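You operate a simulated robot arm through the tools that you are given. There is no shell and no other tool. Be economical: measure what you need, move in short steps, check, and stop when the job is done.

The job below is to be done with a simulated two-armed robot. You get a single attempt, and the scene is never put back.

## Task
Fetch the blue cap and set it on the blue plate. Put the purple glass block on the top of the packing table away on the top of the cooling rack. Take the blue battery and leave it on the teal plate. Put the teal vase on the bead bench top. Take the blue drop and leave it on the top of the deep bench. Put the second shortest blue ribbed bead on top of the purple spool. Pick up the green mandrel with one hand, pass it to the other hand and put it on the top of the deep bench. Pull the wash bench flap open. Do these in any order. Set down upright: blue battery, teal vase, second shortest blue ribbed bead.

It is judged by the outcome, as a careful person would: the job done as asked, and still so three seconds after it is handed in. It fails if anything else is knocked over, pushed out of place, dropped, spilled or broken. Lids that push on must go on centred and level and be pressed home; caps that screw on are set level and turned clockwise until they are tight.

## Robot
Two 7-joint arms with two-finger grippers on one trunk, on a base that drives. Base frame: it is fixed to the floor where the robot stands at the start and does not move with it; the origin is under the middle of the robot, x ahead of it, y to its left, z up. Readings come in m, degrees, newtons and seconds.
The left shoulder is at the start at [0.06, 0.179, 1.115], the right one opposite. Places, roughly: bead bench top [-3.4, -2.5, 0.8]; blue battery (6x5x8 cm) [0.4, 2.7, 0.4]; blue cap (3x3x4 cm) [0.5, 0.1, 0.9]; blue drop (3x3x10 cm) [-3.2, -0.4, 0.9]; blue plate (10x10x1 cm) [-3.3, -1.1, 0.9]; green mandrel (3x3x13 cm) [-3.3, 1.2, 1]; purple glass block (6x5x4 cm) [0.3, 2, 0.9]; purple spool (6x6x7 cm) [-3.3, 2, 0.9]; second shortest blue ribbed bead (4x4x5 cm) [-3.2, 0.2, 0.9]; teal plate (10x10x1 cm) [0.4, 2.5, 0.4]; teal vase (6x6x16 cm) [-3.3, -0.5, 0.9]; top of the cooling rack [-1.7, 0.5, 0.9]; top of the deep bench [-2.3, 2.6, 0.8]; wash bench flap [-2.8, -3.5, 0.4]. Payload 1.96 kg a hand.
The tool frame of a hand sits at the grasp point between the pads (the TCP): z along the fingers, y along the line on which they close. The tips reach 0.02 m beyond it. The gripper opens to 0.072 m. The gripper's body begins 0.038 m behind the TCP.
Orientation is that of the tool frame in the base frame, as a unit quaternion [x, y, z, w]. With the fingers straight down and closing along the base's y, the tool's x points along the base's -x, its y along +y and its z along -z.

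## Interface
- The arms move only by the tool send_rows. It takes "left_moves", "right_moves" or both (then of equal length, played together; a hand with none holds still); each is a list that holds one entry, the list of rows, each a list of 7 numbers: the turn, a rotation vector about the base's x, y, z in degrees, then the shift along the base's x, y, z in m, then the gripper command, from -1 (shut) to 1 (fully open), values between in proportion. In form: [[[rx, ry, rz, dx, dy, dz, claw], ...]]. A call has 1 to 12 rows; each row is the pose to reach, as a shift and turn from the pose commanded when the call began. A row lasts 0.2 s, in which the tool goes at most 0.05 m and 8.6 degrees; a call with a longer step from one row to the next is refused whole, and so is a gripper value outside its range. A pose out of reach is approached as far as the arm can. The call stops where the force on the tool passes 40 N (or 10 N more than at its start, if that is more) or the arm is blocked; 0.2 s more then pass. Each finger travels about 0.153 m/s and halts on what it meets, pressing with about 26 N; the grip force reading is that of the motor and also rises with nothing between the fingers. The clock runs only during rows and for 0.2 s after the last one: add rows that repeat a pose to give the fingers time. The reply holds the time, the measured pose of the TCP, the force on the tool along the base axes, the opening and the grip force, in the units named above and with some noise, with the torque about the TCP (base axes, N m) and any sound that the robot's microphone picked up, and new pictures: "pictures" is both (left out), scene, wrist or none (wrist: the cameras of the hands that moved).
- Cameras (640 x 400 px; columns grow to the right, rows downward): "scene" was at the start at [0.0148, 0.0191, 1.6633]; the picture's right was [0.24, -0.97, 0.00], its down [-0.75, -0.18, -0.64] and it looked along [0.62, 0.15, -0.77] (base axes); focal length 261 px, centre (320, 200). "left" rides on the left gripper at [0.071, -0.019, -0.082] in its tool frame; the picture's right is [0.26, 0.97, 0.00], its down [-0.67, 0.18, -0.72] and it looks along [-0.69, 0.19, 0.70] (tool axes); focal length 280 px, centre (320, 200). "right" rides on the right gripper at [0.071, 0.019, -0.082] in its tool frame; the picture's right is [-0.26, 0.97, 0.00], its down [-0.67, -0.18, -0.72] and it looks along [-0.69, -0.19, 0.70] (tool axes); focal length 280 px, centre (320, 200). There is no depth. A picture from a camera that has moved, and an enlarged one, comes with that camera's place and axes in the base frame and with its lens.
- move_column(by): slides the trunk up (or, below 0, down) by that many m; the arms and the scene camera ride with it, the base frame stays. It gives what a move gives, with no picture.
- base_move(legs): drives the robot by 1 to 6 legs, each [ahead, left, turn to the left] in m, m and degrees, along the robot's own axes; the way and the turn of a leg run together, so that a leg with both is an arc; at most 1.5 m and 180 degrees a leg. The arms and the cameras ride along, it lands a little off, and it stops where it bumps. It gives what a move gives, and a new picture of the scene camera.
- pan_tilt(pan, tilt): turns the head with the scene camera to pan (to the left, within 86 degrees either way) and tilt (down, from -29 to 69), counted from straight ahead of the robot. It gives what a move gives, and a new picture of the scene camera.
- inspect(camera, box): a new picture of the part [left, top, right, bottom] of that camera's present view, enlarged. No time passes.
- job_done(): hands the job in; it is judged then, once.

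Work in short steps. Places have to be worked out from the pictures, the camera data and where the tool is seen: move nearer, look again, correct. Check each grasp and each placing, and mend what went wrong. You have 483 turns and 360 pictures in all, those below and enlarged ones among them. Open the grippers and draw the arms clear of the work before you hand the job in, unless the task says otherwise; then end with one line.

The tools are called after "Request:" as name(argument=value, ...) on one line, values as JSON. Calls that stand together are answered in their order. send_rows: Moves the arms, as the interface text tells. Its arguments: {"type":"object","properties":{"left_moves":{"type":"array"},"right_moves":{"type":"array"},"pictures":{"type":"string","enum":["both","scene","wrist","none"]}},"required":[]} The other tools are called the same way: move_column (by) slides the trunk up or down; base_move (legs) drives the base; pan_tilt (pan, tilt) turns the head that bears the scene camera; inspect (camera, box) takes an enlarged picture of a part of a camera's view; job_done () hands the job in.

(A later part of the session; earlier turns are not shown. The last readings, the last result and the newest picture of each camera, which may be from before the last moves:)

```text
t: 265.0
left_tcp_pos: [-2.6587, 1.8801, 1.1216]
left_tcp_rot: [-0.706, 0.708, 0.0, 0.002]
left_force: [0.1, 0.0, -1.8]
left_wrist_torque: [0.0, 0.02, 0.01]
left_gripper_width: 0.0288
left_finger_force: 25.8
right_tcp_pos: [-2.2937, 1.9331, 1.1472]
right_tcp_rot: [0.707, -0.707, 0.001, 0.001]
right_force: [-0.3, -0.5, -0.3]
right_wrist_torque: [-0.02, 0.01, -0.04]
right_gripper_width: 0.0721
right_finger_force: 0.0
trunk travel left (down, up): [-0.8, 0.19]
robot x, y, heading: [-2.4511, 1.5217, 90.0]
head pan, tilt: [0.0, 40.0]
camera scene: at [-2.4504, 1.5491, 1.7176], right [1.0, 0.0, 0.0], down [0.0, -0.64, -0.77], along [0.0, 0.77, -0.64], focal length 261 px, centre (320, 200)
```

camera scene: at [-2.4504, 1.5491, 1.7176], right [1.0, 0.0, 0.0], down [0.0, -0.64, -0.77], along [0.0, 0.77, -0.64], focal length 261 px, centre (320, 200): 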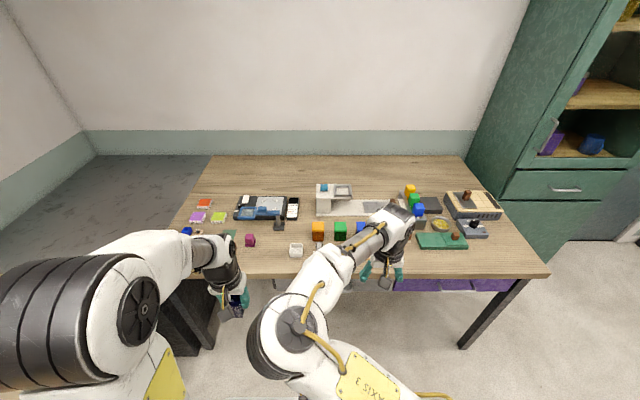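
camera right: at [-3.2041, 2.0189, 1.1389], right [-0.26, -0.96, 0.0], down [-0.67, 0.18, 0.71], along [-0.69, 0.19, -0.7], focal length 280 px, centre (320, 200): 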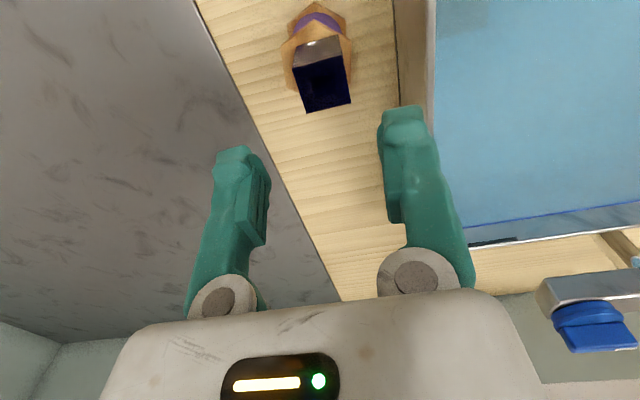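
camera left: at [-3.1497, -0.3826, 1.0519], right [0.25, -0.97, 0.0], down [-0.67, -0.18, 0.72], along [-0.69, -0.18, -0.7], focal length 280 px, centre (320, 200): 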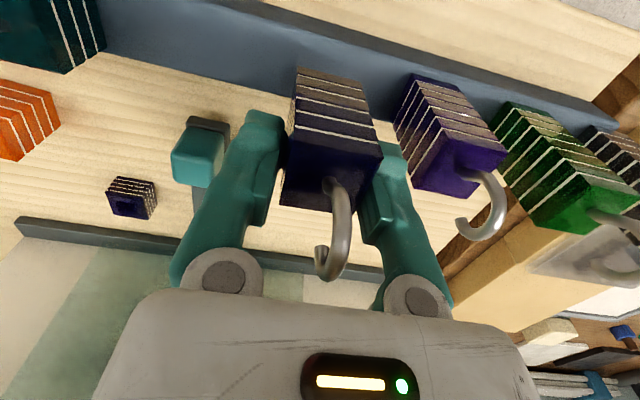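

Back and parts of the front are free. Spot for the drop: about [-2.66, 2.25] between the magenta and white cubes. I drive ahead 0.31 m.

Request:
base_move(legs=[[0.31, 0, 0]])

Request:
inspect(camera="left", box=[0, 0, 640, 400])

```text
t: 267.0
left_tcp_pos: [-2.6591, 2.1852, 1.1213]
left_tcp_rot: [-0.706, 0.708, 0.002, 0.003]
left_force: [0.8, -0.5, -0.4]
left_wrist_torque: [0.02, -0.03, 0.01]
left_gripper_width: 0.029
left_finger_force: 25.9
right_tcp_pos: [-2.2931, 2.2386, 1.1473]
right_tcp_rot: [-0.707, 0.707, 0.001, 0.0]
right_force: [0.2, 0.3, 0.7]
right_wrist_torque: [-0.01, -0.01, 0.02]
right_gripper_width: 0.0722
right_finger_force: 0.0
trunk travel left (down, up): [-0.8, 0.19]
robot x, y, heading: [-2.4482, 1.8295, 89.8]
head pan, tilt: [0.0, 40.0]
camera scene: at [-2.4506, 1.8539, 1.7177], right [1.0, 0.0, 0.0], down [0.0, -0.64, -0.77], along [0.0, 0.77, -0.64], focal length 261 px, centre (320, 200)
```

scene: 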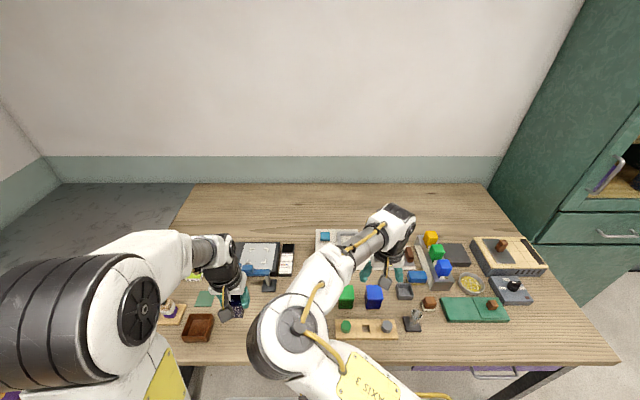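

```text
1.00 times, centred on (320, 200) of left (not enlarged: the box is as wide or as high as the picture)
camera zoom: at [-2.6391, 2.1136, 1.2019], right [-0.97, -0.26, 0.0], down [-0.18, 0.67, 0.72], along [-0.19, 0.69, -0.7], focal length 280 px, centre (320, 200)
```

zoom: 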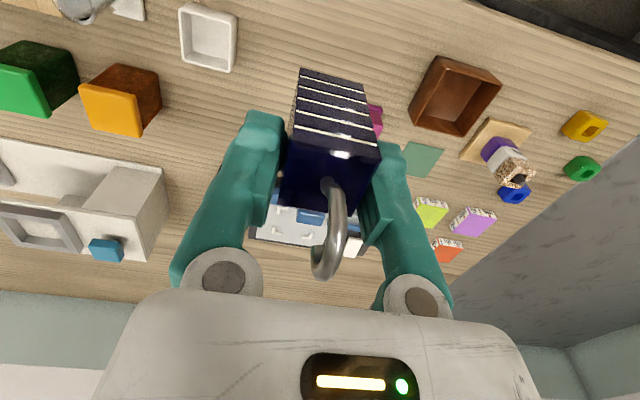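

Spot [-2.655, 2.235] is bare wood. I move over and lower the drop.

Request:
send_rows(left_moves=[[[0, 0, 0, 0.002, 0.03, 0, -1], [0, 0, 0, 0.004, 0.05, -0.03, -1], [0, 0, 0, 0.004, 0.05, -0.075, -1], [0, 0, 0, 0.004, 0.05, -0.12, -1], [0, 0, 0, 0.004, 0.05, -0.16, -1], [0, 0, 0, 0.004, 0.05, -0.19, -1], [0, 0, 0, 0.004, 0.05, -0.2, -1], [0, 0, 0, 0.004, 0.05, -0.205, -1]]], pictures="none")

Request:
send_rows(left_moves=[[[0, 0, 0, 0, 0, -0.004, -1], [0, 0, 0, 0, 0, -0.008, -1], [0, 0, 0, 0, 0, -0.012, -1], [0, 0, 0, 0, 0, -0.016, -1], [0, 0, 0, 0, 0, -0.02, -1]]], pictures="wrist")

```text
t: 268.8
left_tcp_pos: [-2.6545, 2.2361, 0.9171]
left_tcp_rot: [-0.707, 0.708, 0.001, 0.002]
left_force: [0.7, 0.6, -0.9]
left_wrist_torque: [-0.01, -0.02, -0.01]
left_gripper_width: 0.0291
left_finger_force: 26.1
right_tcp_pos: [-2.294, 2.2395, 1.1477]
right_tcp_rot: [0.707, -0.707, 0.001, 0.001]
right_force: [-0.5, -0.2, -0.6]
right_wrist_torque: [0.02, -0.01, 0.01]
right_gripper_width: 0.0719
right_finger_force: 0.0
trunk travel left (down, up): [-0.8, 0.19]
robot x, y, heading: [-2.4517, 1.83, 90.3]
head pan, tilt: [0.0, 40.0]
```

```text
t: 270.0
left_tcp_pos: [-2.6551, 2.2353, 0.8981]
left_tcp_rot: [-0.706, 0.708, 0.003, 0.003]
left_force: [0.5, 0.9, 20.7]
left_wrist_torque: [0.07, 0.0, -0.04]
left_gripper_width: 0.0294
left_finger_force: 26.0
right_tcp_pos: [-2.2928, 2.2376, 1.1469]
right_tcp_rot: [-0.706, 0.708, 0.001, -0.001]
right_force: [0.1, 0.5, 0.3]
right_wrist_torque: [0.01, -0.03, -0.04]
right_gripper_width: 0.0722
right_finger_force: 0.0
trunk travel left (down, up): [-0.8, 0.19]
robot x, y, heading: [-2.4493, 1.8312, 90.0]
head pan, tilt: [0.0, 40.0]
camera left: at [-2.6347, 2.1637, 0.9778], right [-0.97, -0.26, 0.0], down [-0.18, 0.67, 0.72], along [-0.19, 0.7, -0.69], focal length 280 px, centre (320, 200)
```

left: 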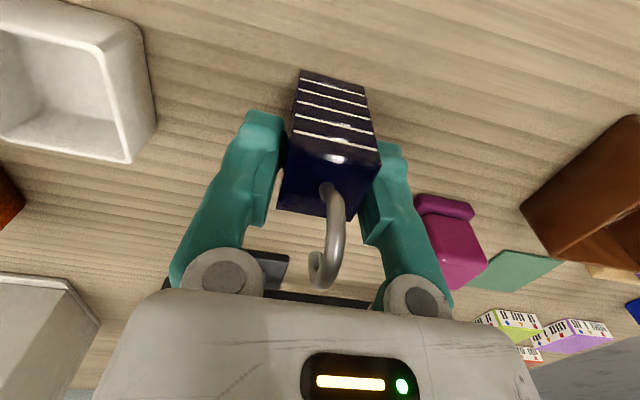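

Contact. I ease off, open a little and rise.

Request:
send_rows(left_moves=[[[0, 0, 0, 0, 0, 0.0015, -1], [0, 0, 0, 0, 0, 0.002, -0.1], [0, 0, 0, 0, 0, 0.002, 0.2], [0, 0, 0, 0, 0, 0.002, 0.35], [0, 0, 0, 0, 0, 0.04, 0.35], [0, 0, 0, 0, 0, 0.085, 0.35], [0, 0, 0, 0, 0, 0.13, 0.35], [0, 0, 0, 0, 0, 0.175, 0.35], [0, 0, 0, 0, -0.03, 0.21, 0.35]]])

```text
t: 272.0
left_tcp_pos: [-2.6532, 2.2037, 1.1085]
left_tcp_rot: [-0.707, 0.708, 0.002, 0.003]
left_force: [-1.0, -1.3, -1.1]
left_wrist_torque: [0.03, 0.01, 0.0]
left_gripper_width: 0.0487
left_finger_force: 0.0
right_tcp_pos: [-2.2937, 2.2361, 1.1484]
right_tcp_rot: [0.707, -0.707, 0.0, -0.002]
right_force: [0.9, -0.9, 0.5]
right_wrist_torque: [0.03, 0.0, -0.01]
right_gripper_width: 0.0721
right_finger_force: 0.1
trunk travel left (down, up): [-0.8, 0.19]
robot x, y, heading: [-2.4498, 1.8296, 89.9]
head pan, tilt: [0.0, 40.0]
camera scene: at [-2.4502, 1.8513, 1.7177], right [1.0, 0.0, 0.0], down [0.0, -0.64, -0.77], along [0.0, 0.77, -0.64], focal length 261 px, centre (320, 200)
camera left: at [-2.6342, 2.1324, 1.1884], right [-0.97, -0.26, 0.0], down [-0.18, 0.67, 0.72], along [-0.19, 0.7, -0.69], focal length 280 px, centre (320, 200)
```

scene: 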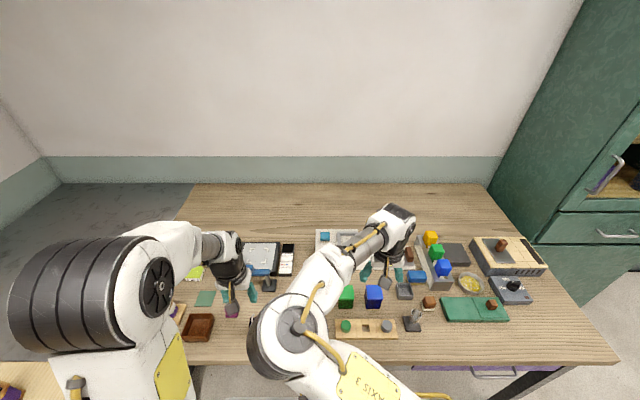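
left: 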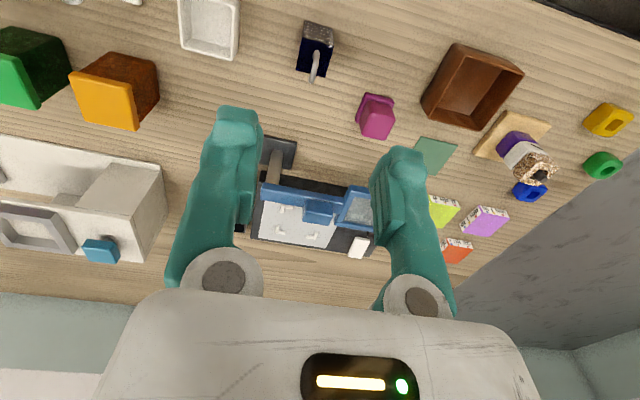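

Drop placed. Next the green mandrel: I back up, turn left and look at its area.

Request:
base_move(legs=[[-0.36, 0, 0], [0, 0, 90]])

Request:
pan_tilt(pan=10, tilt=38)

Request:
inspect(camera="scene", box=[140, 150, 460, 350])

```text
t: 278.2
left_tcp_pos: [-2.8246, 1.2608, 1.1078]
left_tcp_rot: [1.0, 0.005, -0.002, -0.001]
left_force: [0.1, -0.3, -0.7]
left_wrist_torque: [0.0, -0.02, -0.03]
left_gripper_width: 0.0486
left_finger_force: 0.0
right_tcp_pos: [-2.8635, 1.6207, 1.1477]
right_tcp_rot: [1.0, 0.006, 0.001, 0.0]
right_force: [0.7, 0.4, -0.6]
right_wrist_torque: [-0.02, 0.02, 0.03]
right_gripper_width: 0.0722
right_finger_force: 0.1
trunk travel left (down, up): [-0.8, 0.19]
robot x, y, heading: [-2.4522, 1.4672, -179.0]
head pan, tilt: [0.0, 40.0]
camera scene: at [-2.4759, 1.4698, 1.7177], right [-0.01, 1.0, 0.0], down [0.64, 0.01, -0.77], along [-0.77, -0.01, -0.64], focal length 261 px, centre (320, 200)
```

scene: 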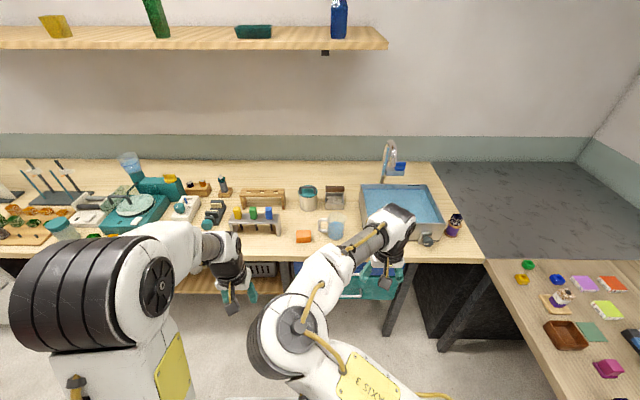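

```text
t: 278.9
left_tcp_pos: [-2.8254, 1.2609, 1.1078]
left_tcp_rot: [1.0, 0.006, -0.003, -0.001]
left_force: [0.1, 0.6, -0.8]
left_wrist_torque: [0.01, 0.0, -0.02]
left_gripper_width: 0.0487
left_finger_force: 0.0
right_tcp_pos: [-2.8622, 1.6202, 1.1482]
right_tcp_rot: [1.0, 0.006, 0.002, 0.0]
right_force: [-0.4, -0.3, -0.6]
right_wrist_torque: [0.01, -0.02, -0.02]
right_gripper_width: 0.0719
right_finger_force: 0.1
trunk travel left (down, up): [-0.8, 0.19]
robot x, y, heading: [-2.4527, 1.471, -179.2]
head pan, tilt: [10.0, 38.0]
camera scene: at [-2.4757, 1.4548, 1.7207], right [-0.19, 0.98, 0.0], down [0.61, 0.11, -0.79], along [-0.77, -0.15, -0.62], focal length 261 px, centre (320, 200)
```

scene: 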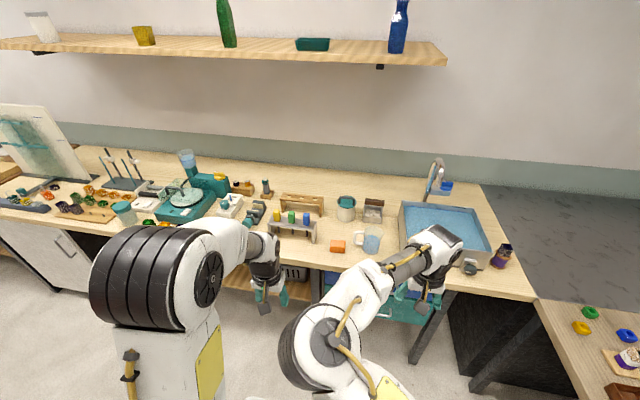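

```text
2.00 times, centred on (300, 250) of scene
camera zoom: at [-2.4757, 1.4548, 1.7207], right [-0.19, 0.98, 0.0], down [0.61, 0.11, -0.79], along [-0.77, -0.15, -0.62], focal length 522 px, centre (360, 100)
```

zoom: 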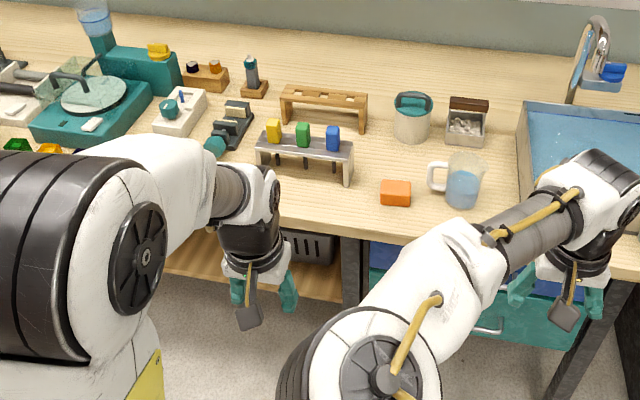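

The green mandrel hangs in the rack by its handle at about [-3.28, 1.17]. I align the left hand with it: strafe left 0.1 m and drive ahead 0.34 m.

Request:
base_move(legs=[[0, 0.1, -0.9], [0.34, 0, 0]])

Request:
inspect(camera="left", box=[0, 0, 640, 400])

Request:
inspect(camera="scene", box=[180, 200, 380, 325])

```text
t: 281.9
left_tcp_pos: [-3.1691, 1.168, 1.1075]
left_tcp_rot: [1.0, -0.004, -0.003, -0.001]
left_force: [0.0, 0.1, 0.6]
left_wrist_torque: [-0.03, 0.01, -0.01]
left_gripper_width: 0.0486
left_finger_force: 0.1
right_tcp_pos: [-3.1999, 1.5285, 1.147]
right_tcp_rot: [1.0, -0.002, 0.0, 0.0]
right_force: [-0.2, 0.3, -0.1]
right_wrist_torque: [0.04, 0.01, -0.01]
right_gripper_width: 0.0718
right_finger_force: 0.2
trunk travel left (down, up): [-0.8, 0.19]
robot x, y, heading: [-2.7917, 1.3726, 179.8]
head pan, tilt: [10.0, 38.0]
camera scene: at [-2.816, 1.3559, 1.7207], right [-0.17, 0.99, 0.0], down [0.61, 0.1, -0.79], along [-0.78, -0.13, -0.62], focal length 261 px, centre (320, 200)
```

scene: 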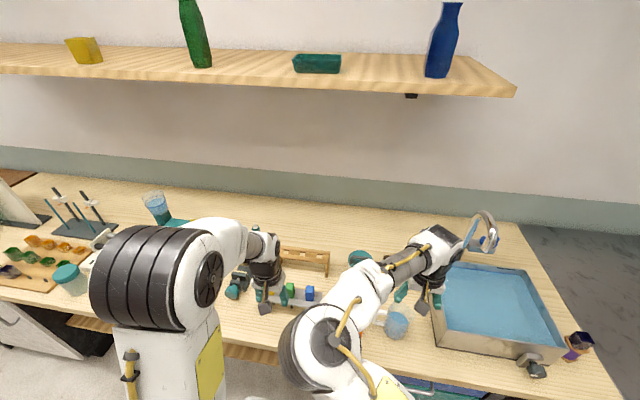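

```text
1.00 times, centred on (320, 200) of left (not enlarged: the box is as wide or as high as the picture)
camera zoom: at [-3.0977, 1.1873, 1.1873], right [0.25, -0.97, 0.0], down [-0.67, -0.18, 0.72], along [-0.7, -0.18, -0.7], focal length 280 px, centre (320, 200)
```

zoom: 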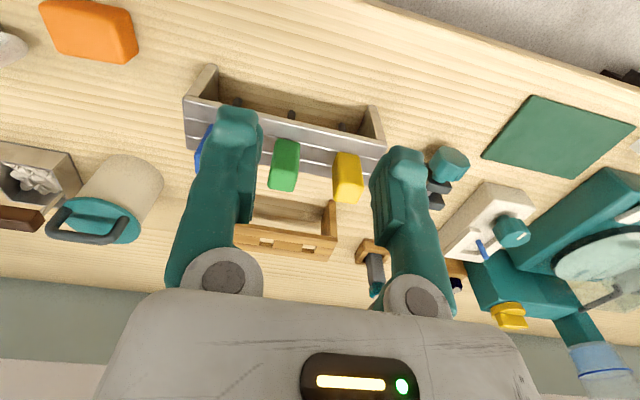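

```text
3.20 times, centred on (280, 262) of scene
camera zoom: at [-2.816, 1.3559, 1.7207], right [-0.17, 0.99, 0.0], down [0.61, 0.1, -0.79], along [-0.78, -0.13, -0.62], focal length 834 px, centre (448, 0)
```

zoom: 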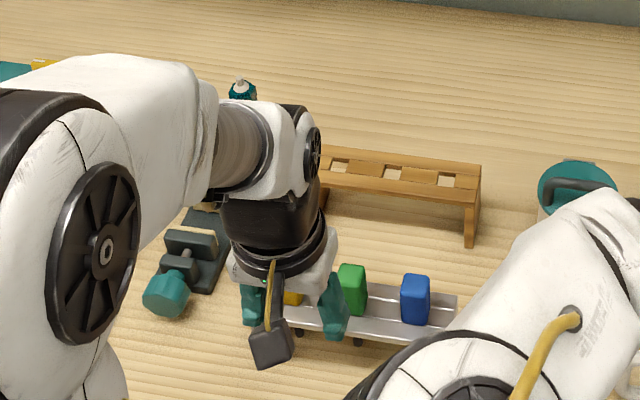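

Green handle top at [-3.295, 1.176, 0.976]. I drive 0.05 m closer and bring the left hand over it.

Request:
base_move(legs=[[0.05, 0, 0]])

Request:
send_rows(left_moves=[[[0, 0, -2, -0.04, 0.004, 0, 0.35], [0, 0, -4, -0.075, 0.008, 0, 0.35], [0, 0, -4, -0.075, 0.008, -0.04, 0.35], [0, 0, -4, -0.075, 0.008, -0.07, 0.35], [0, 0, -4, -0.075, 0.008, -0.07, 0.35]]], pictures="wrist")

```text
t: 282.8
left_tcp_pos: [-3.2163, 1.17, 1.1081]
left_tcp_rot: [1.0, -0.004, -0.004, -0.001]
left_force: [0.1, -0.6, 0.5]
left_wrist_torque: [0.0, 0.05, 0.01]
left_gripper_width: 0.0486
left_finger_force: 0.1
right_tcp_pos: [-3.2467, 1.5289, 1.1493]
right_tcp_rot: [1.0, -0.002, -0.001, 0.0]
right_force: [0.0, -0.5, -0.2]
right_wrist_torque: [0.0, 0.03, 0.0]
right_gripper_width: 0.0719
right_finger_force: 0.2
trunk travel left (down, up): [-0.8, 0.19]
robot x, y, heading: [-2.8393, 1.3749, 179.8]
head pan, tilt: [10.0, 38.0]
camera scene: at [-2.861, 1.3563, 1.7208], right [-0.17, 0.99, 0.0], down [0.6, 0.1, -0.79], along [-0.78, -0.13, -0.61], focal length 261 px, centre (320, 200)
```

scene: 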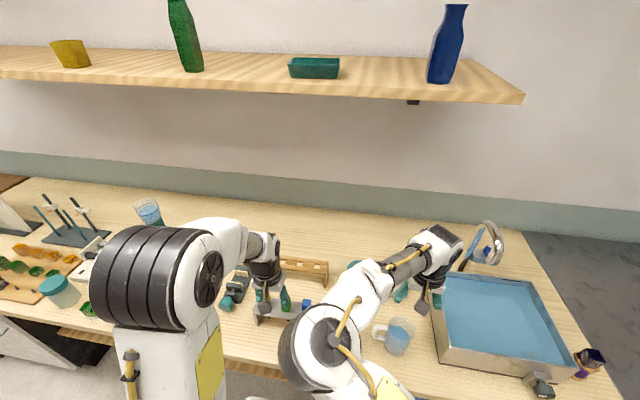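

```text
t: 284.0
left_tcp_pos: [-3.2948, 1.1761, 1.0351]
left_tcp_rot: [0.999, -0.038, -0.003, -0.001]
left_force: [0.3, -0.3, -0.5]
left_wrist_torque: [0.01, 0.0, 0.0]
left_gripper_width: 0.0484
left_finger_force: 0.1
right_tcp_pos: [-3.2484, 1.5297, 1.1477]
right_tcp_rot: [1.0, -0.003, 0.0, 0.0]
right_force: [-0.1, 0.0, -0.5]
right_wrist_torque: [0.01, 0.0, 0.03]
right_gripper_width: 0.0721
right_finger_force: 0.0
trunk travel left (down, up): [-0.8, 0.19]
robot x, y, heading: [-2.8421, 1.3709, 179.8]
head pan, tilt: [10.0, 38.0]
camera left: at [-3.222, 1.1903, 1.1163], right [0.19, -0.98, 0.0], down [-0.68, -0.13, 0.72], along [-0.71, -0.13, -0.7], focal length 280 px, centre (320, 200)
```

left: 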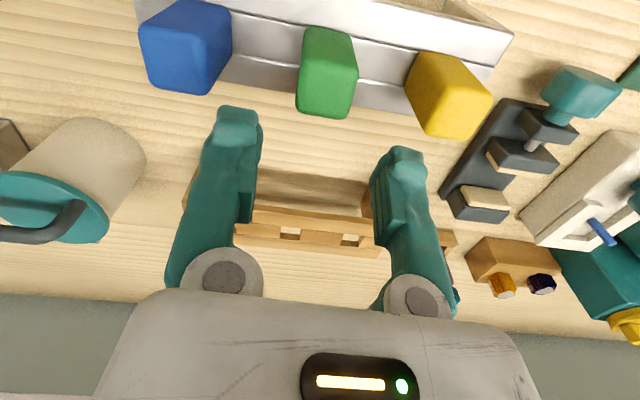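

Handle at [-3.287, 1.175], aligned with y. I undo the yaw and descend to z≈0.957.

Request:
send_rows(left_moves=[[[0, 0, 4, 0.007, -0.001, -0.02, 0.35], [0, 0, 4, 0.007, -0.001, -0.05, 0.35], [0, 0, 4, 0.007, -0.001, -0.07, 0.35], [0, 0, 4, 0.007, -0.001, -0.078, 0.35], [0, 0, 4, 0.007, -0.001, -0.078, 0.35]]], pictures="wrist")

```text
t: 285.2
left_tcp_pos: [-3.2888, 1.1748, 0.959]
left_tcp_rot: [1.0, -0.004, -0.003, 0.0]
left_force: [-0.7, -1.2, 9.2]
left_wrist_torque: [-0.15, 0.06, 0.0]
left_gripper_width: 0.0487
left_finger_force: 0.1
right_tcp_pos: [-3.2493, 1.5299, 1.1485]
right_tcp_rot: [1.0, -0.004, 0.0, 0.0]
right_force: [-0.3, 0.2, -0.7]
right_wrist_torque: [0.03, 0.0, 0.01]
right_gripper_width: 0.0718
right_finger_force: 0.0
trunk travel left (down, up): [-0.8, 0.19]
robot x, y, heading: [-2.8423, 1.3683, 179.8]
head pan, tilt: [10.0, 38.0]
camera left: at [-3.2157, 1.1944, 1.0395], right [0.26, -0.97, 0.0], down [-0.67, -0.18, 0.72], along [-0.7, -0.18, -0.69], focal length 280 px, centre (320, 200)
```

left: 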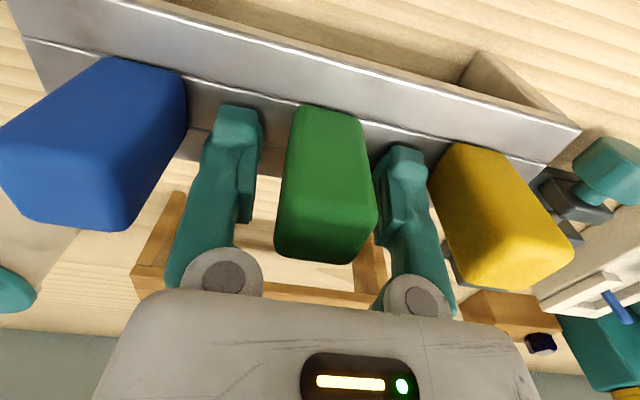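

Tips just touch the rack top. I rise 3 mm and close.

Request:
send_rows(left_moves=[[[0, 0, 0, 0, -0.001, 0.004, 0.35], [0, 0, 0, 0, -0.001, 0.004, 0], [0, 0, 0, 0, -0.001, 0.004, -1], [0, 0, 0, 0, -0.001, 0.004, -1], [0, 0, 0, 0, -0.001, 0.015, -1], [0, 0, 0, 0, -0.001, 0.03, -1]]], pictures="wrist")

```text
t: 286.6
left_tcp_pos: [-3.2863, 1.1742, 0.9873]
left_tcp_rot: [1.0, -0.004, -0.003, -0.001]
left_force: [-0.2, -0.4, -0.9]
left_wrist_torque: [-0.01, 0.04, 0.01]
left_gripper_width: 0.0259
left_finger_force: 25.5
right_tcp_pos: [-3.2499, 1.5295, 1.1483]
right_tcp_rot: [1.0, -0.003, 0.001, 0.0]
right_force: [0.0, -0.8, 0.1]
right_wrist_torque: [0.03, -0.01, 0.01]
right_gripper_width: 0.0718
right_finger_force: 0.2
trunk travel left (down, up): [-0.8, 0.19]
robot x, y, heading: [-2.8431, 1.3733, 179.5]
head pan, tilt: [10.0, 38.0]
camera left: at [-3.2151, 1.1934, 1.0689], right [0.26, -0.97, 0.0], down [-0.67, -0.18, 0.72], along [-0.69, -0.18, -0.7], focal length 280 px, centre (320, 200)
```

left: 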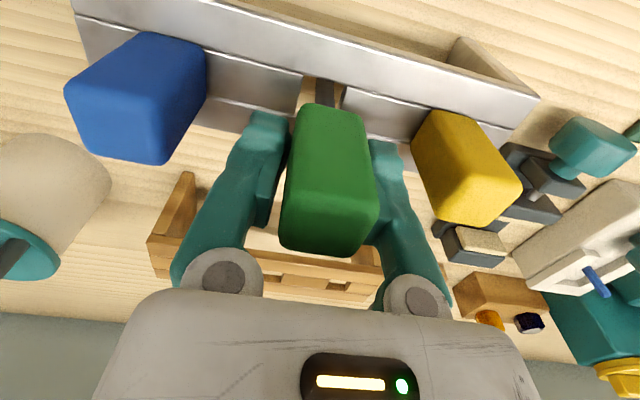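

Held; the rod slides up. I keep lifting straight, then add trunk height.

Request:
send_rows(left_moves=[[[0, 0, 0, 0, 0, 0.03, -1], [0, 0, 0, 0, 0, 0.06, -1], [0, 0, 0, 0, 0, 0.085, -1], [0, 0, 0, 0, 0, 0.085, -1]]], pictures="none")

Request:
move_column(by=0.12)

Request:
inspect(camera="left", box=[0, 0, 640, 400])

```text
t: 287.6
left_tcp_pos: [-3.2889, 1.1756, 1.0767]
left_tcp_rot: [1.0, -0.003, -0.002, 0.0]
left_force: [0.0, -0.2, -0.3]
left_wrist_torque: [-0.01, -0.02, -0.02]
left_gripper_width: 0.0257
left_finger_force: 26.2
right_tcp_pos: [-3.2502, 1.53, 1.1475]
right_tcp_rot: [1.0, -0.003, 0.0, 0.0]
right_force: [-0.4, 0.1, 0.4]
right_wrist_torque: [0.0, 0.0, -0.01]
right_gripper_width: 0.072
right_finger_force: 0.1
trunk travel left (down, up): [-0.8, 0.19]
robot x, y, heading: [-2.8434, 1.3694, 179.8]
head pan, tilt: [10.0, 38.0]
```

```text
t: 289.1
left_tcp_pos: [-3.2878, 1.1755, 1.194]
left_tcp_rot: [1.0, -0.004, -0.002, -0.001]
left_force: [-0.3, 0.2, -1.3]
left_wrist_torque: [-0.01, -0.04, 0.03]
left_gripper_width: 0.0258
left_finger_force: 25.3
right_tcp_pos: [-3.2506, 1.5289, 1.2676]
right_tcp_rot: [1.0, -0.003, 0.0, 0.0]
right_force: [-0.8, 0.6, -0.4]
right_wrist_torque: [0.01, 0.0, -0.02]
right_gripper_width: 0.0723
right_finger_force: 0.1
trunk travel left (down, up): [-0.92, 0.07]
robot x, y, heading: [-2.8436, 1.3671, 179.8]
head pan, tilt: [10.0, 38.0]
```

```text
1.00 times, centred on (320, 200) of left (not enlarged: the box is as wide or as high as the picture)
camera zoom: at [-3.2162, 1.1945, 1.2742], right [0.26, -0.97, 0.0], down [-0.67, -0.18, 0.72], along [-0.69, -0.18, -0.7], focal length 280 px, centre (320, 200)
```

zoom: 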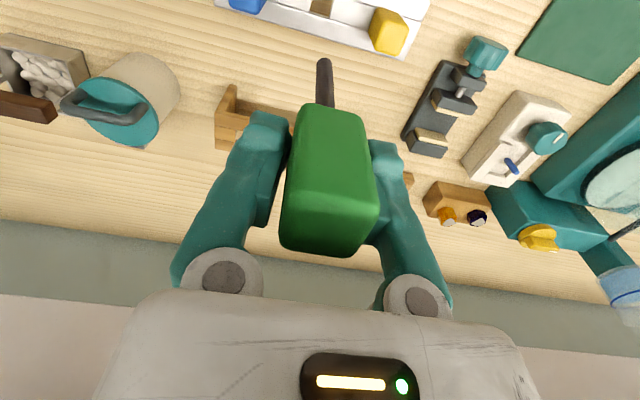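

Rod is clear of the rack. I back into the aisle, then rotate the left hand so the mandrel points forward, bringing it in front of the robot.

Request:
base_move(legs=[[-0.35, 0, 0]])

Request:
send_rows(left_moves=[[[0, 8.2, 0, 0.006, 0.013, -0.008, -1], [0, 16.4, 0, 0.012, 0.026, -0.016, -1], [0, 24.6, 0, 0.018, 0.039, -0.024, -1], [0, 32.8, 0, 0.024, 0.052, -0.032, -1], [0, 41, 0, 0.03, 0.065, -0.04, -1], [0, 49.2, 0, 0.036, 0.078, -0.048, -1], [0, 57.4, 0, 0.042, 0.091, -0.056, -1], [0, 65.6, 0, 0.048, 0.104, -0.064, -1], [0, 73.8, 0, 0.054, 0.117, -0.072, -1], [0, 82, 0, 0.06, 0.13, -0.08, -1], [0, 90, 0, 0.068, 0.145, -0.09, -1], [0, 90, 0, 0.068, 0.145, -0.09, -1]]])

```text
t: 291.4
left_tcp_pos: [-2.9375, 1.1735, 1.1936]
left_tcp_rot: [1.0, -0.002, -0.001, -0.001]
left_force: [-0.2, 1.3, -0.6]
left_wrist_torque: [-0.01, 0.0, 0.02]
left_gripper_width: 0.0254
left_finger_force: 26.0
right_tcp_pos: [-2.8993, 1.5258, 1.2666]
right_tcp_rot: [1.0, 0.0, 0.0, 0.0]
right_force: [-0.3, -0.4, 0.2]
right_wrist_torque: [-0.01, 0.0, -0.01]
right_gripper_width: 0.0718
right_finger_force: 0.1
trunk travel left (down, up): [-0.92, 0.07]
robot x, y, heading: [-2.4911, 1.3713, 179.9]
head pan, tilt: [10.0, 38.0]
camera scene: at [-2.5172, 1.355, 1.8406], right [-0.17, 0.98, 0.0], down [0.61, 0.11, -0.79], along [-0.78, -0.14, -0.62], focal length 261 px, centre (320, 200)
```

scene: 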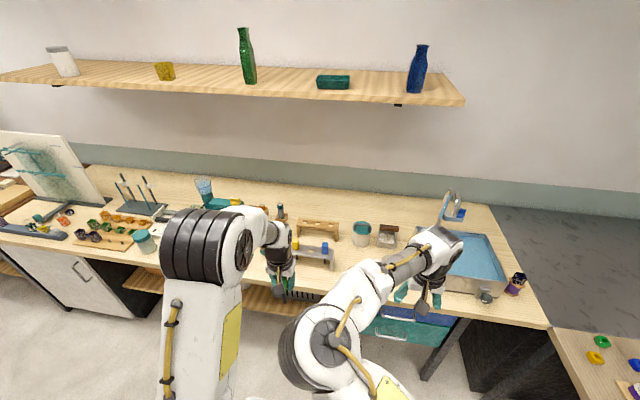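

```text
t: 293.4
left_tcp_pos: [-2.9066, 1.2205, 1.1366]
left_tcp_rot: [0.81, 0.08, -0.579, 0.049]
left_force: [-0.2, -1.5, -0.1]
left_wrist_torque: [0.0, 0.01, -0.01]
left_gripper_width: 0.0254
left_finger_force: 25.9
right_tcp_pos: [-2.8932, 1.5795, 1.2496]
right_tcp_rot: [0.996, -0.055, 0.028, -0.065]
right_force: [0.8, 0.4, -0.3]
right_wrist_torque: [0.0, -0.06, -0.01]
right_gripper_width: 0.0718
right_finger_force: 0.1
trunk travel left (down, up): [-0.92, 0.07]
robot x, y, heading: [-2.492, 1.3729, 179.8]
head pan, tilt: [10.0, 38.0]
stopped in row 9 (left hand): the arm was blocked; the commanded pose is now the measured one
camera scene: at [-2.5171, 1.3552, 1.8406], right [-0.17, 0.98, 0.0], down [0.61, 0.11, -0.79], along [-0.78, -0.14, -0.62], focal length 261 px, centre (320, 200)
camera left: at [-2.8103, 1.2586, 1.0949], right [0.27, -0.93, -0.26], down [0.49, -0.1, 0.87], along [-0.83, -0.36, 0.42], focal length 280 px, centre (320, 200)
```

scene: 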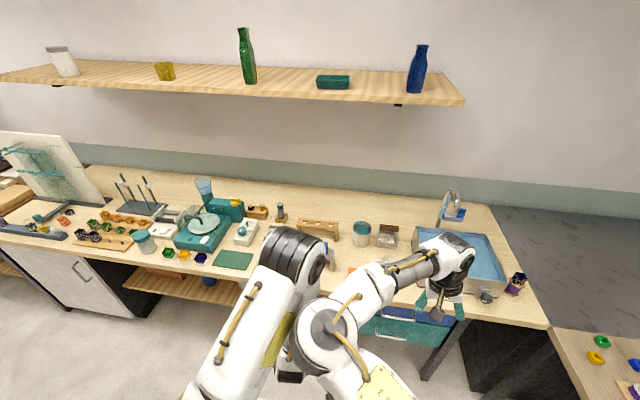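
left: 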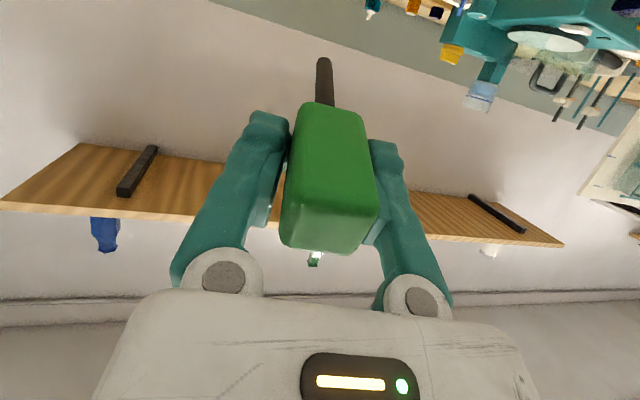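

The two elbows touched. I reverse the left hand's turn and move it outward to the left again.

Request:
send_rows(left_moves=[[[0.67, -7.88, -1.09, -0.003, -0.01, 0.006, -1], [1.33, -15.8, -2.2, -0.006, -0.02, 0.012, -1], [2.0, -23.6, -3.3, -0.01, -0.03, 0.018, -1], [2.67, -31.5, -4.4, -0.014, -0.04, 0.024, -1], [3.33, -39.4, -5.4, -0.018, -0.05, 0.03, -1], [4.0, -47.3, -6.5, -0.021, -0.06, 0.036, -1], [4.67, -55.1, -7.6, -0.024, -0.07, 0.042, -1], [5.33, -63, -8.7, -0.027, -0.08, 0.05, -1], [6.0, -70.9, -9.8, -0.03, -0.09, 0.057, -1], [6.0, -70.9, -9.8, -0.03, -0.09, 0.057, -1]]])

```text
t: 295.6
left_tcp_pos: [-2.9324, 1.1328, 1.1948]
left_tcp_rot: [1.0, -0.001, 0.001, -0.002]
left_force: [0.1, 0.6, 0.3]
left_wrist_torque: [0.0, 0.01, -0.04]
left_gripper_width: 0.0258
left_finger_force: 26.2
right_tcp_pos: [-2.8931, 1.579, 1.2505]
right_tcp_rot: [0.996, -0.055, 0.028, -0.065]
right_force: [0.1, -0.2, -0.6]
right_wrist_torque: [-0.02, 0.01, 0.01]
right_gripper_width: 0.0723
right_finger_force: 0.0
trunk travel left (down, up): [-0.92, 0.07]
robot x, y, heading: [-2.4891, 1.3692, 179.7]
head pan, tilt: [10.0, 38.0]
camera scene: at [-2.5146, 1.3552, 1.8407], right [-0.17, 0.98, 0.0], down [0.61, 0.11, -0.79], along [-0.78, -0.14, -0.62], focal length 261 px, centre (320, 200)
camera left: at [-2.8622, 1.1518, 1.2739], right [0.26, -0.97, 0.0], down [-0.68, -0.19, 0.71], along [-0.69, -0.18, -0.7], focal length 280 px, centre (320, 200)
```

scene: 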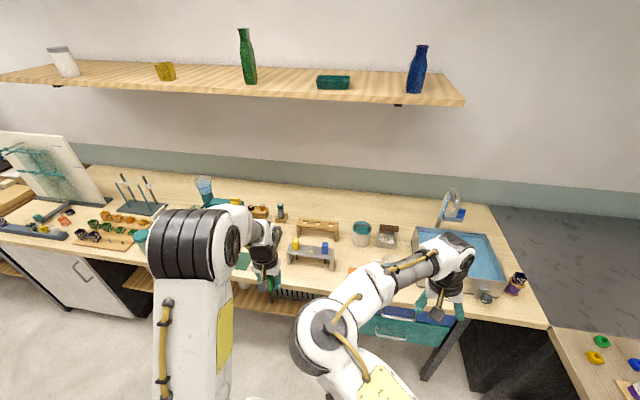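
left: 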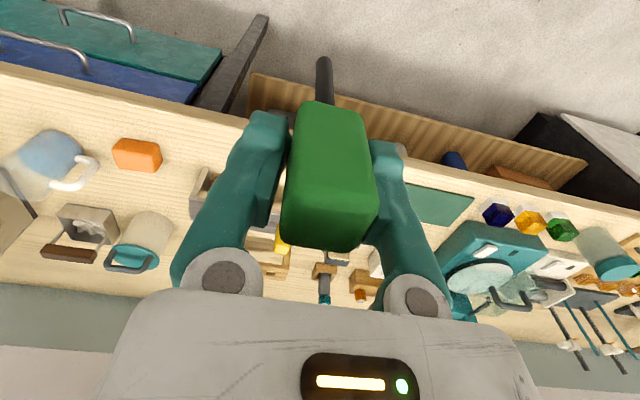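

Now I straighten the right hand and yaw it 90° so its fingers close fore-aft (camera to the outside).

Request:
send_rows(right_moves=[[[-3.7, 1.6, 3.1, 0, 0.01, 0, 1], [-7.4, 3.2, 6.3, 0, 0.02, 0, 1], [-7.4, 3.2, 6.3, 0, 0.02, 0, 1]]], pictures="none")

Request:
send_rows(right_moves=[[[0, 0, 8.2, 0, 0, 0, 1], [0, 0, 16.4, 0, 0, 0, 1], [0, 0, 24.6, 0, 0, 0, 1], [0, 0, 32.8, 0, 0, 0, 1], [0, 0, 41, 0, 0, 0, 1], [0, 0, 49.2, 0, 0, 0, 1], [0, 0, 57.4, 0, 0, 0, 1], [0, 0, 65.6, 0, 0, 0, 1], [0, 0, 73.8, 0, 0, 0, 1], [0, 0, 82, 0, 0, 0, 1], [0, 0, 90, 0, 0, 0, 1], [0, 0, 90, 0, 0, 0, 1]]], pictures="scene")

```text
t: 296.4
left_tcp_pos: [-2.933, 1.133, 1.1945]
left_tcp_rot: [1.0, -0.001, 0.0, -0.002]
left_force: [-0.6, 0.6, -1.5]
left_wrist_torque: [-0.02, 0.03, -0.02]
left_gripper_width: 0.0259
left_finger_force: 25.7
right_tcp_pos: [-2.8918, 1.5988, 1.2491]
right_tcp_rot: [1.0, 0.001, -0.001, 0.0]
right_force: [0.9, -0.6, 0.4]
right_wrist_torque: [-0.01, 0.01, -0.02]
right_gripper_width: 0.0719
right_finger_force: 0.1
trunk travel left (down, up): [-0.92, 0.07]
robot x, y, heading: [-2.489, 1.3678, 179.8]
head pan, tilt: [10.0, 38.0]
```

```text
t: 298.9
left_tcp_pos: [-2.9333, 1.1331, 1.1924]
left_tcp_rot: [1.0, -0.001, 0.001, -0.002]
left_force: [0.7, 0.0, -0.4]
left_wrist_torque: [-0.01, -0.04, 0.01]
left_gripper_width: 0.0256
left_finger_force: 25.9
right_tcp_pos: [-2.8934, 1.5992, 1.2511]
right_tcp_rot: [0.706, 0.708, -0.001, 0.0]
right_force: [-0.8, -0.4, -0.8]
right_wrist_torque: [-0.02, 0.0, -0.01]
right_gripper_width: 0.0721
right_finger_force: 0.0
trunk travel left (down, up): [-0.92, 0.07]
robot x, y, heading: [-2.4925, 1.3682, 179.7]
head pan, tilt: [10.0, 38.0]
camera scene: at [-2.515, 1.355, 1.8407], right [-0.17, 0.98, 0.0], down [0.61, 0.11, -0.79], along [-0.78, -0.14, -0.62], focal length 261 px, centre (320, 200)
```

scene: 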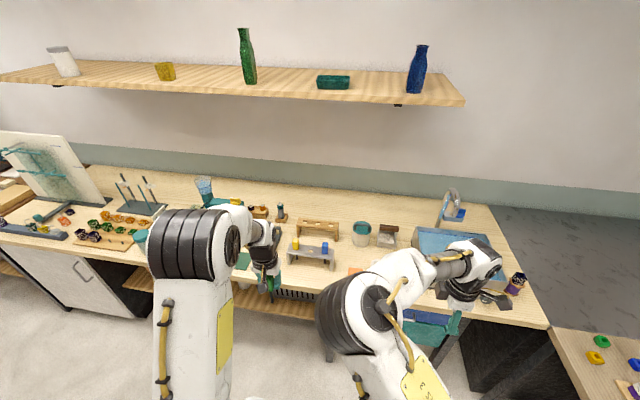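

Right hand yawed. Now the left tool turns to point to the right, so the mandrel lies horizontal toward the right hand.

Request:
send_rows(left_moves=[[[8.2, 0, 0, 0.005, 0.003, -0.004, -1], [16.4, 0, 0, 0.01, 0.006, -0.008, -1], [24.6, 0, 0, 0.015, 0.009, -0.012, -1], [32.8, 0, 0, 0.02, 0.012, -0.016, -1], [41, 0, 0, 0.025, 0.015, -0.02, -1], [49.2, 0, 0, 0.03, 0.018, -0.024, -1], [57.4, 0, 0, 0.035, 0.021, -0.028, -1], [65.6, 0, 0, 0.04, 0.024, -0.032, -1], [73.8, 0, 0, 0.045, 0.027, -0.036, -1], [82, 0, 0, 0.05, 0.03, -0.04, -1], [90, 0, 0, 0.05, 0.03, -0.04, -1], [90, 0, 0, 0.05, 0.03, -0.04, -1]]])

```text
t: 301.6
left_tcp_pos: [-2.9009, 1.1187, 1.1732]
left_tcp_rot: [0.861, 0.072, -0.056, -0.501]
left_force: [-0.2, -0.1, 0.2]
left_wrist_torque: [0.0, 0.01, -0.02]
left_gripper_width: 0.0258
left_finger_force: 25.8
left hand out of reach, approached as far as the arm can: row 7, 8, 9, 10, 11, 12
right_tcp_pos: [-2.8913, 1.596, 1.2498]
right_tcp_rot: [0.707, 0.707, 0.0, 0.0]
right_force: [0.3, 0.3, -0.3]
right_wrist_torque: [0.01, -0.01, 0.0]
right_gripper_width: 0.072
right_finger_force: 0.1
trunk travel left (down, up): [-0.92, 0.07]
robot x, y, heading: [-2.486, 1.3713, 180.1]
head pan, tilt: [10.0, 38.0]
camera scene: at [-2.513, 1.3523, 1.8407], right [-0.17, 0.98, 0.0], down [0.61, 0.11, -0.79], along [-0.78, -0.14, -0.62], focal length 261 px, centre (320, 200)
camera left: at [-2.8179, 1.071, 1.227], right [0.32, -0.42, -0.85], down [-0.53, -0.82, 0.21], along [-0.78, 0.38, -0.49], focal length 280 px, centre (320, 200)
```

scene: 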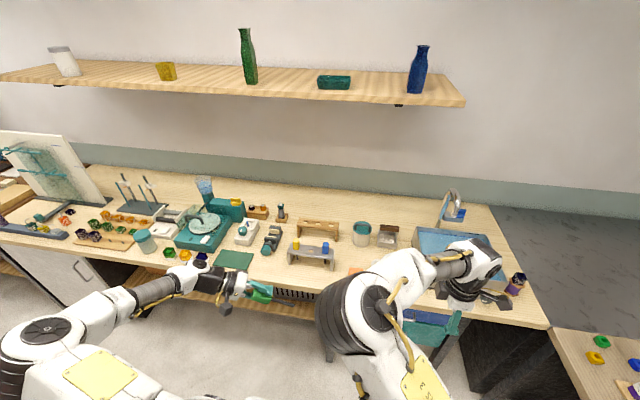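
left: 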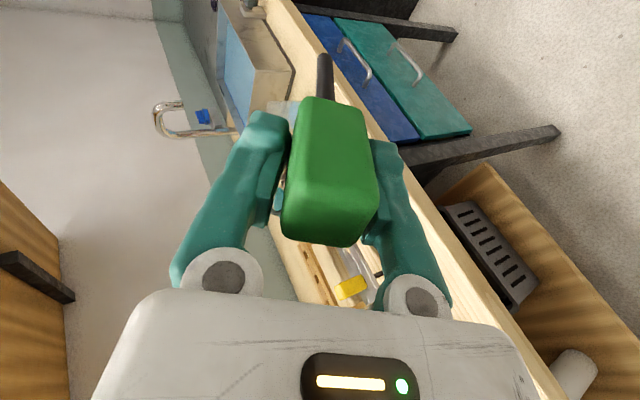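

The right arm's elbow sits inward, which would crowd the hand-over. The elbow was outward when the tool pointed 45° forward and extended, so I first yaw back, then go to that pose to flip it.

Request:
send_rows(right_moves=[[[0, 0, -8.2, 0, 0, 0, 1], [0, 0, -16.4, 0, 0, 0, 1], [0, 0, -24.6, 0, 0, 0, 1], [0, 0, -32.8, 0, 0, 0, 1], [0, 0, -41, 0, 0, 0, 1], [0, 0, -49.2, 0, 0, 0, 1], [0, 0, -57.4, 0, 0, 0, 1], [0, 0, -65.6, 0, 0, 0, 1], [0, 0, -73.8, 0, 0, 0, 1], [0, 0, -82, 0, 0, 0, 1], [0, 0, -90, 0, 0, 0, 1]]], pictures="none")

Request:
send_rows(right_moves=[[[0, 7.5, 0, -0.018, -0.012, 0.005, 1], [0, 15, 0, -0.036, -0.024, 0.01, 1], [0, 22.5, 0, -0.055, -0.036, 0.015, 1], [0, 30, 0, -0.073, -0.048, 0.02, 1], [0, 37.5, 0, -0.09, -0.06, 0.025, 1], [0, 45, 0, -0.11, -0.07, 0.03, 1], [0, 52, 0, -0.11, -0.07, 0.03, 1], [0, 52, 0, -0.11, -0.07, 0.03, 1]]], pictures="scene")

```text
t: 303.9
left_tcp_pos: [-2.9017, 1.1212, 1.1722]
left_tcp_rot: [0.861, 0.072, -0.054, -0.5]
left_force: [0.2, 0.0, -0.4]
left_wrist_torque: [0.0, -0.02, 0.0]
left_gripper_width: 0.0257
left_finger_force: 25.3
right_tcp_pos: [-2.8925, 1.5988, 1.2495]
right_tcp_rot: [1.0, -0.003, -0.001, 0.0]
right_force: [-0.4, 0.6, -0.3]
right_wrist_torque: [0.02, -0.01, -0.02]
right_gripper_width: 0.072
right_finger_force: 0.0
trunk travel left (down, up): [-0.92, 0.07]
robot x, y, heading: [-2.4882, 1.3714, 179.7]
head pan, tilt: [10.0, 38.0]
```

```text
t: 305.8
left_tcp_pos: [-2.9005, 1.1204, 1.1732]
left_tcp_rot: [0.862, 0.072, -0.055, -0.5]
left_force: [-1.1, -1.1, 0.2]
left_wrist_torque: [0.0, -0.01, 0.01]
left_gripper_width: 0.0258
left_finger_force: 26.3
right_tcp_pos: [-3.0028, 1.5269, 1.2807]
right_tcp_rot: [0.898, 0.0, -0.439, 0.0]
right_force: [-0.6, 0.5, -0.7]
right_wrist_torque: [0.01, -0.04, 0.0]
right_gripper_width: 0.0721
right_finger_force: 0.0
trunk travel left (down, up): [-0.92, 0.07]
robot x, y, heading: [-2.4912, 1.3708, 180.1]
head pan, tilt: [10.0, 38.0]
camera scene: at [-2.5149, 1.3549, 1.8407], right [-0.17, 0.98, 0.0], down [0.61, 0.11, -0.79], along [-0.78, -0.14, -0.62], focal length 261 px, centre (320, 200)
```

scene: 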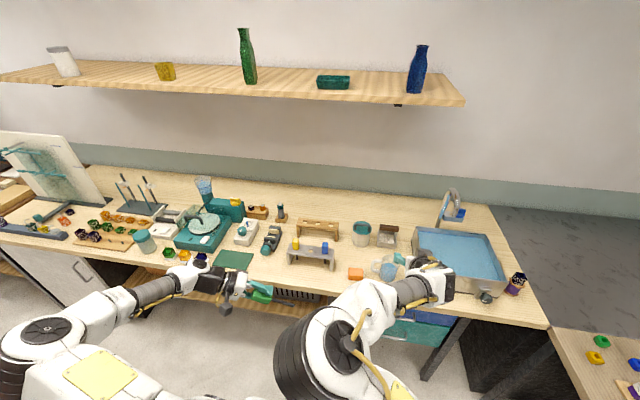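

Still inward. The flips occurred when a pose was out of reach, so I extend the right hand forward beyond reach and come back, rotating to tool-down.

Request:
send_rows(right_moves=[[[0, 0, 0, -0.05, 0.01, 0.0, 1], [0, 0, 0, -0.1, 0.02, 0.0, 1], [0, 0, 0, -0.15, 0.03, 0.0, 1], [0, 0, 0, -0.2, 0.04, 0, 1], [0, 0, 0, -0.2, 0.04, 0, 1], [0, -7, 0, -0.16, 0.05, -0.02, 1], [0, -15, 0, -0.12, 0.06, -0.04, 1], [0, -22, 0, -0.08, 0.06, -0.06, 1], [0, -29, 0, -0.04, 0.06, -0.08, 1], [0, -36, 0, 0.0, 0.06, -0.1, 1]]], pictures="scene")

```text
refused: row 1 steps farther than a row can; nothing moved
```

Request:
send_rows(right_moves=[[[0, 0, 0, -0.045, 0.01, 0.0, 1], [0, 0, 0, -0.09, 0.02, 0.0, 1], [0, 0, 0, -0.135, 0.03, 0.0, 1], [0, 0, 0, -0.18, 0.04, 0, 1], [0, 0, 0, -0.22, 0.04, 0, 1], [0, -7, 0, -0.18, 0.05, -0.02, 1], [0, -15, 0, -0.14, 0.06, -0.04, 1], [0, -22, 0, -0.1, 0.06, -0.06, 1], [0, -29, 0, -0.06, 0.06, -0.08, 1], [0, -36, 0, -0.02, 0.06, -0.1, 1]]], pictures="scene")

```text
t: 307.9
left_tcp_pos: [-2.9012, 1.1214, 1.1722]
left_tcp_rot: [0.861, 0.072, -0.055, -0.5]
left_force: [0.2, 0.2, -0.2]
left_wrist_torque: [0.0, 0.01, 0.02]
left_gripper_width: 0.0257
left_finger_force: 26.2
right_tcp_pos: [-3.0207, 1.5891, 1.1795]
right_tcp_rot: [0.99, 0.0, -0.139, -0.001]
right_force: [1.1, -0.7, 0.3]
right_wrist_torque: [0.0, 0.0, 0.0]
right_gripper_width: 0.072
right_finger_force: 0.1
trunk travel left (down, up): [-0.92, 0.07]
robot x, y, heading: [-2.4892, 1.3694, 180.0]
head pan, tilt: [10.0, 38.0]
camera scene: at [-2.5143, 1.3551, 1.8407], right [-0.17, 0.98, 0.0], down [0.61, 0.11, -0.79], along [-0.78, -0.14, -0.62], focal length 261 px, centre (320, 200)
```

scene: 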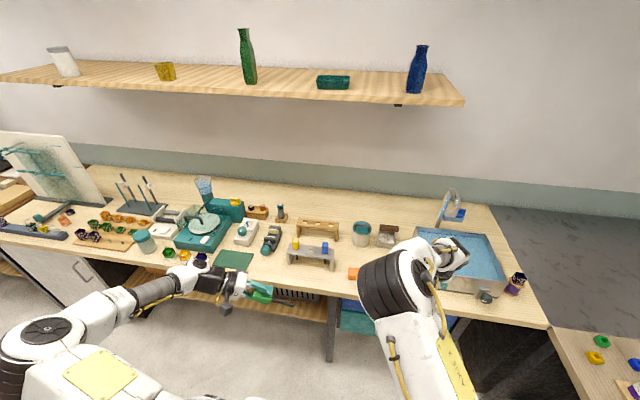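

Better but not outward yet. I try again via a far-right, high stretch and return.

Request:
send_rows(right_moves=[[[0, -4, 0, 0.02, 0.03, 0.03, 1], [0, -8, 0, 0.04, 0.06, 0.06, 1], [0, -12, 0, 0.06, 0.1, 0.08, 1], [0, -16, 0, 0.08, 0.14, 0.08, 1], [0, -16, 0, 0.1, 0.18, 0.08, 1], [0, -16, 0, 0.12, 0.22, 0.08, 1], [0, -16, 0, 0.14, 0.26, 0.08, 1], [0, -16, 0, 0.16, 0.3, 0.08, 1], [0, -16, 0, 0.18, 0.34, 0.08, 1], [0, -16, 0, 0.2, 0.38, 0.08, 1], [0, -16, 0, 0.2, 0.42, 0.08, 1], [0, -16, 0, 0.2, 0.42, 0.08, 1]]], pictures="scene")

```text
t: 310.6
left_tcp_pos: [-2.9016, 1.1181, 1.1732]
left_tcp_rot: [0.861, 0.072, -0.055, -0.5]
left_force: [1.2, -0.8, -0.7]
left_wrist_torque: [0.0, 0.03, 0.01]
left_gripper_width: 0.0258
left_finger_force: 25.8
right_tcp_pos: [-2.8211, 2.0077, 1.2594]
right_tcp_rot: [1.0, 0.0, -0.001, 0.0]
right_force: [-0.3, -0.4, 1.4]
right_wrist_torque: [-0.02, 0.02, 0.0]
right_gripper_width: 0.0722
right_finger_force: 0.0
trunk travel left (down, up): [-0.92, 0.07]
robot x, y, heading: [-2.4897, 1.3699, 179.9]
head pan, tilt: [10.0, 38.0]
camera scene: at [-2.5153, 1.3538, 1.8406], right [-0.17, 0.98, 0.0], down [0.61, 0.11, -0.79], along [-0.78, -0.14, -0.62], focal length 261 px, centre (320, 200)
```

scene: 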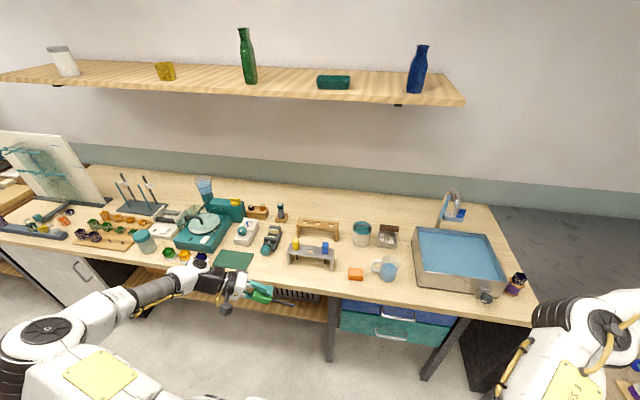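

Now the centre is free. I bring the right hand partly back (y≈1.70) while yawing 90°, and see where the elbow ends.

Request:
send_rows(right_moves=[[[0, 0, 8.2, -0.007, -0.03, 0, 1], [0, 0, 16.4, -0.014, -0.06, 0, 1], [0, 0, 24.6, -0.021, -0.09, 0, 1], [0, 0, 32.8, -0.028, -0.12, 0, 1], [0, 0, 41, -0.035, -0.15, 0, 1], [0, 0, 49.2, -0.042, -0.18, 0, 1], [0, 0, 57.4, -0.05, -0.21, 0, 1], [0, 0, 65.6, -0.057, -0.24, 0, 1], [0, 0, 73.8, -0.064, -0.27, 0, 1], [0, 0, 82, -0.07, -0.3, 0, 1], [0, 0, 90, -0.07, -0.3, 0, 1], [0, 0, 90, -0.07, -0.3, 0, 1]]], pictures="scene")

```text
t: 313.1
left_tcp_pos: [-2.9015, 1.121, 1.1734]
left_tcp_rot: [0.861, 0.072, -0.055, -0.5]
left_force: [-1.1, -0.5, -0.5]
left_wrist_torque: [0.04, 0.04, 0.02]
left_gripper_width: 0.0257
left_finger_force: 26.1
right_tcp_pos: [-2.8911, 1.7085, 1.2601]
right_tcp_rot: [0.707, 0.707, -0.001, 0.0]
right_force: [0.2, 0.4, 0.8]
right_wrist_torque: [0.02, 0.03, 0.03]
right_gripper_width: 0.0722
right_finger_force: 0.1
trunk travel left (down, up): [-0.92, 0.07]
robot x, y, heading: [-2.4937, 1.3717, 180.1]
head pan, tilt: [10.0, 38.0]
camera scene: at [-2.515, 1.3554, 1.8407], right [-0.17, 0.98, 0.0], down [0.61, 0.11, -0.79], along [-0.78, -0.14, -0.62], focal length 261 px, centre (320, 200)
```

scene: 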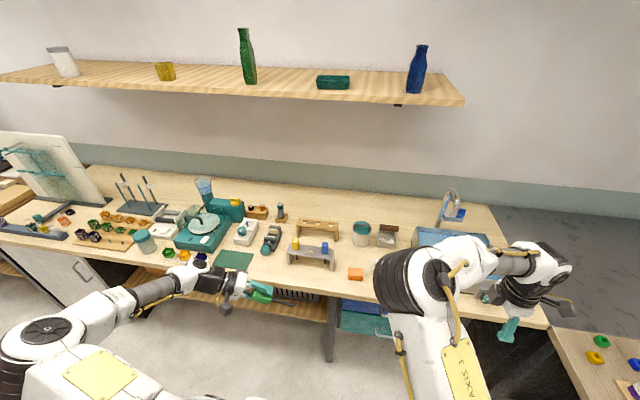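

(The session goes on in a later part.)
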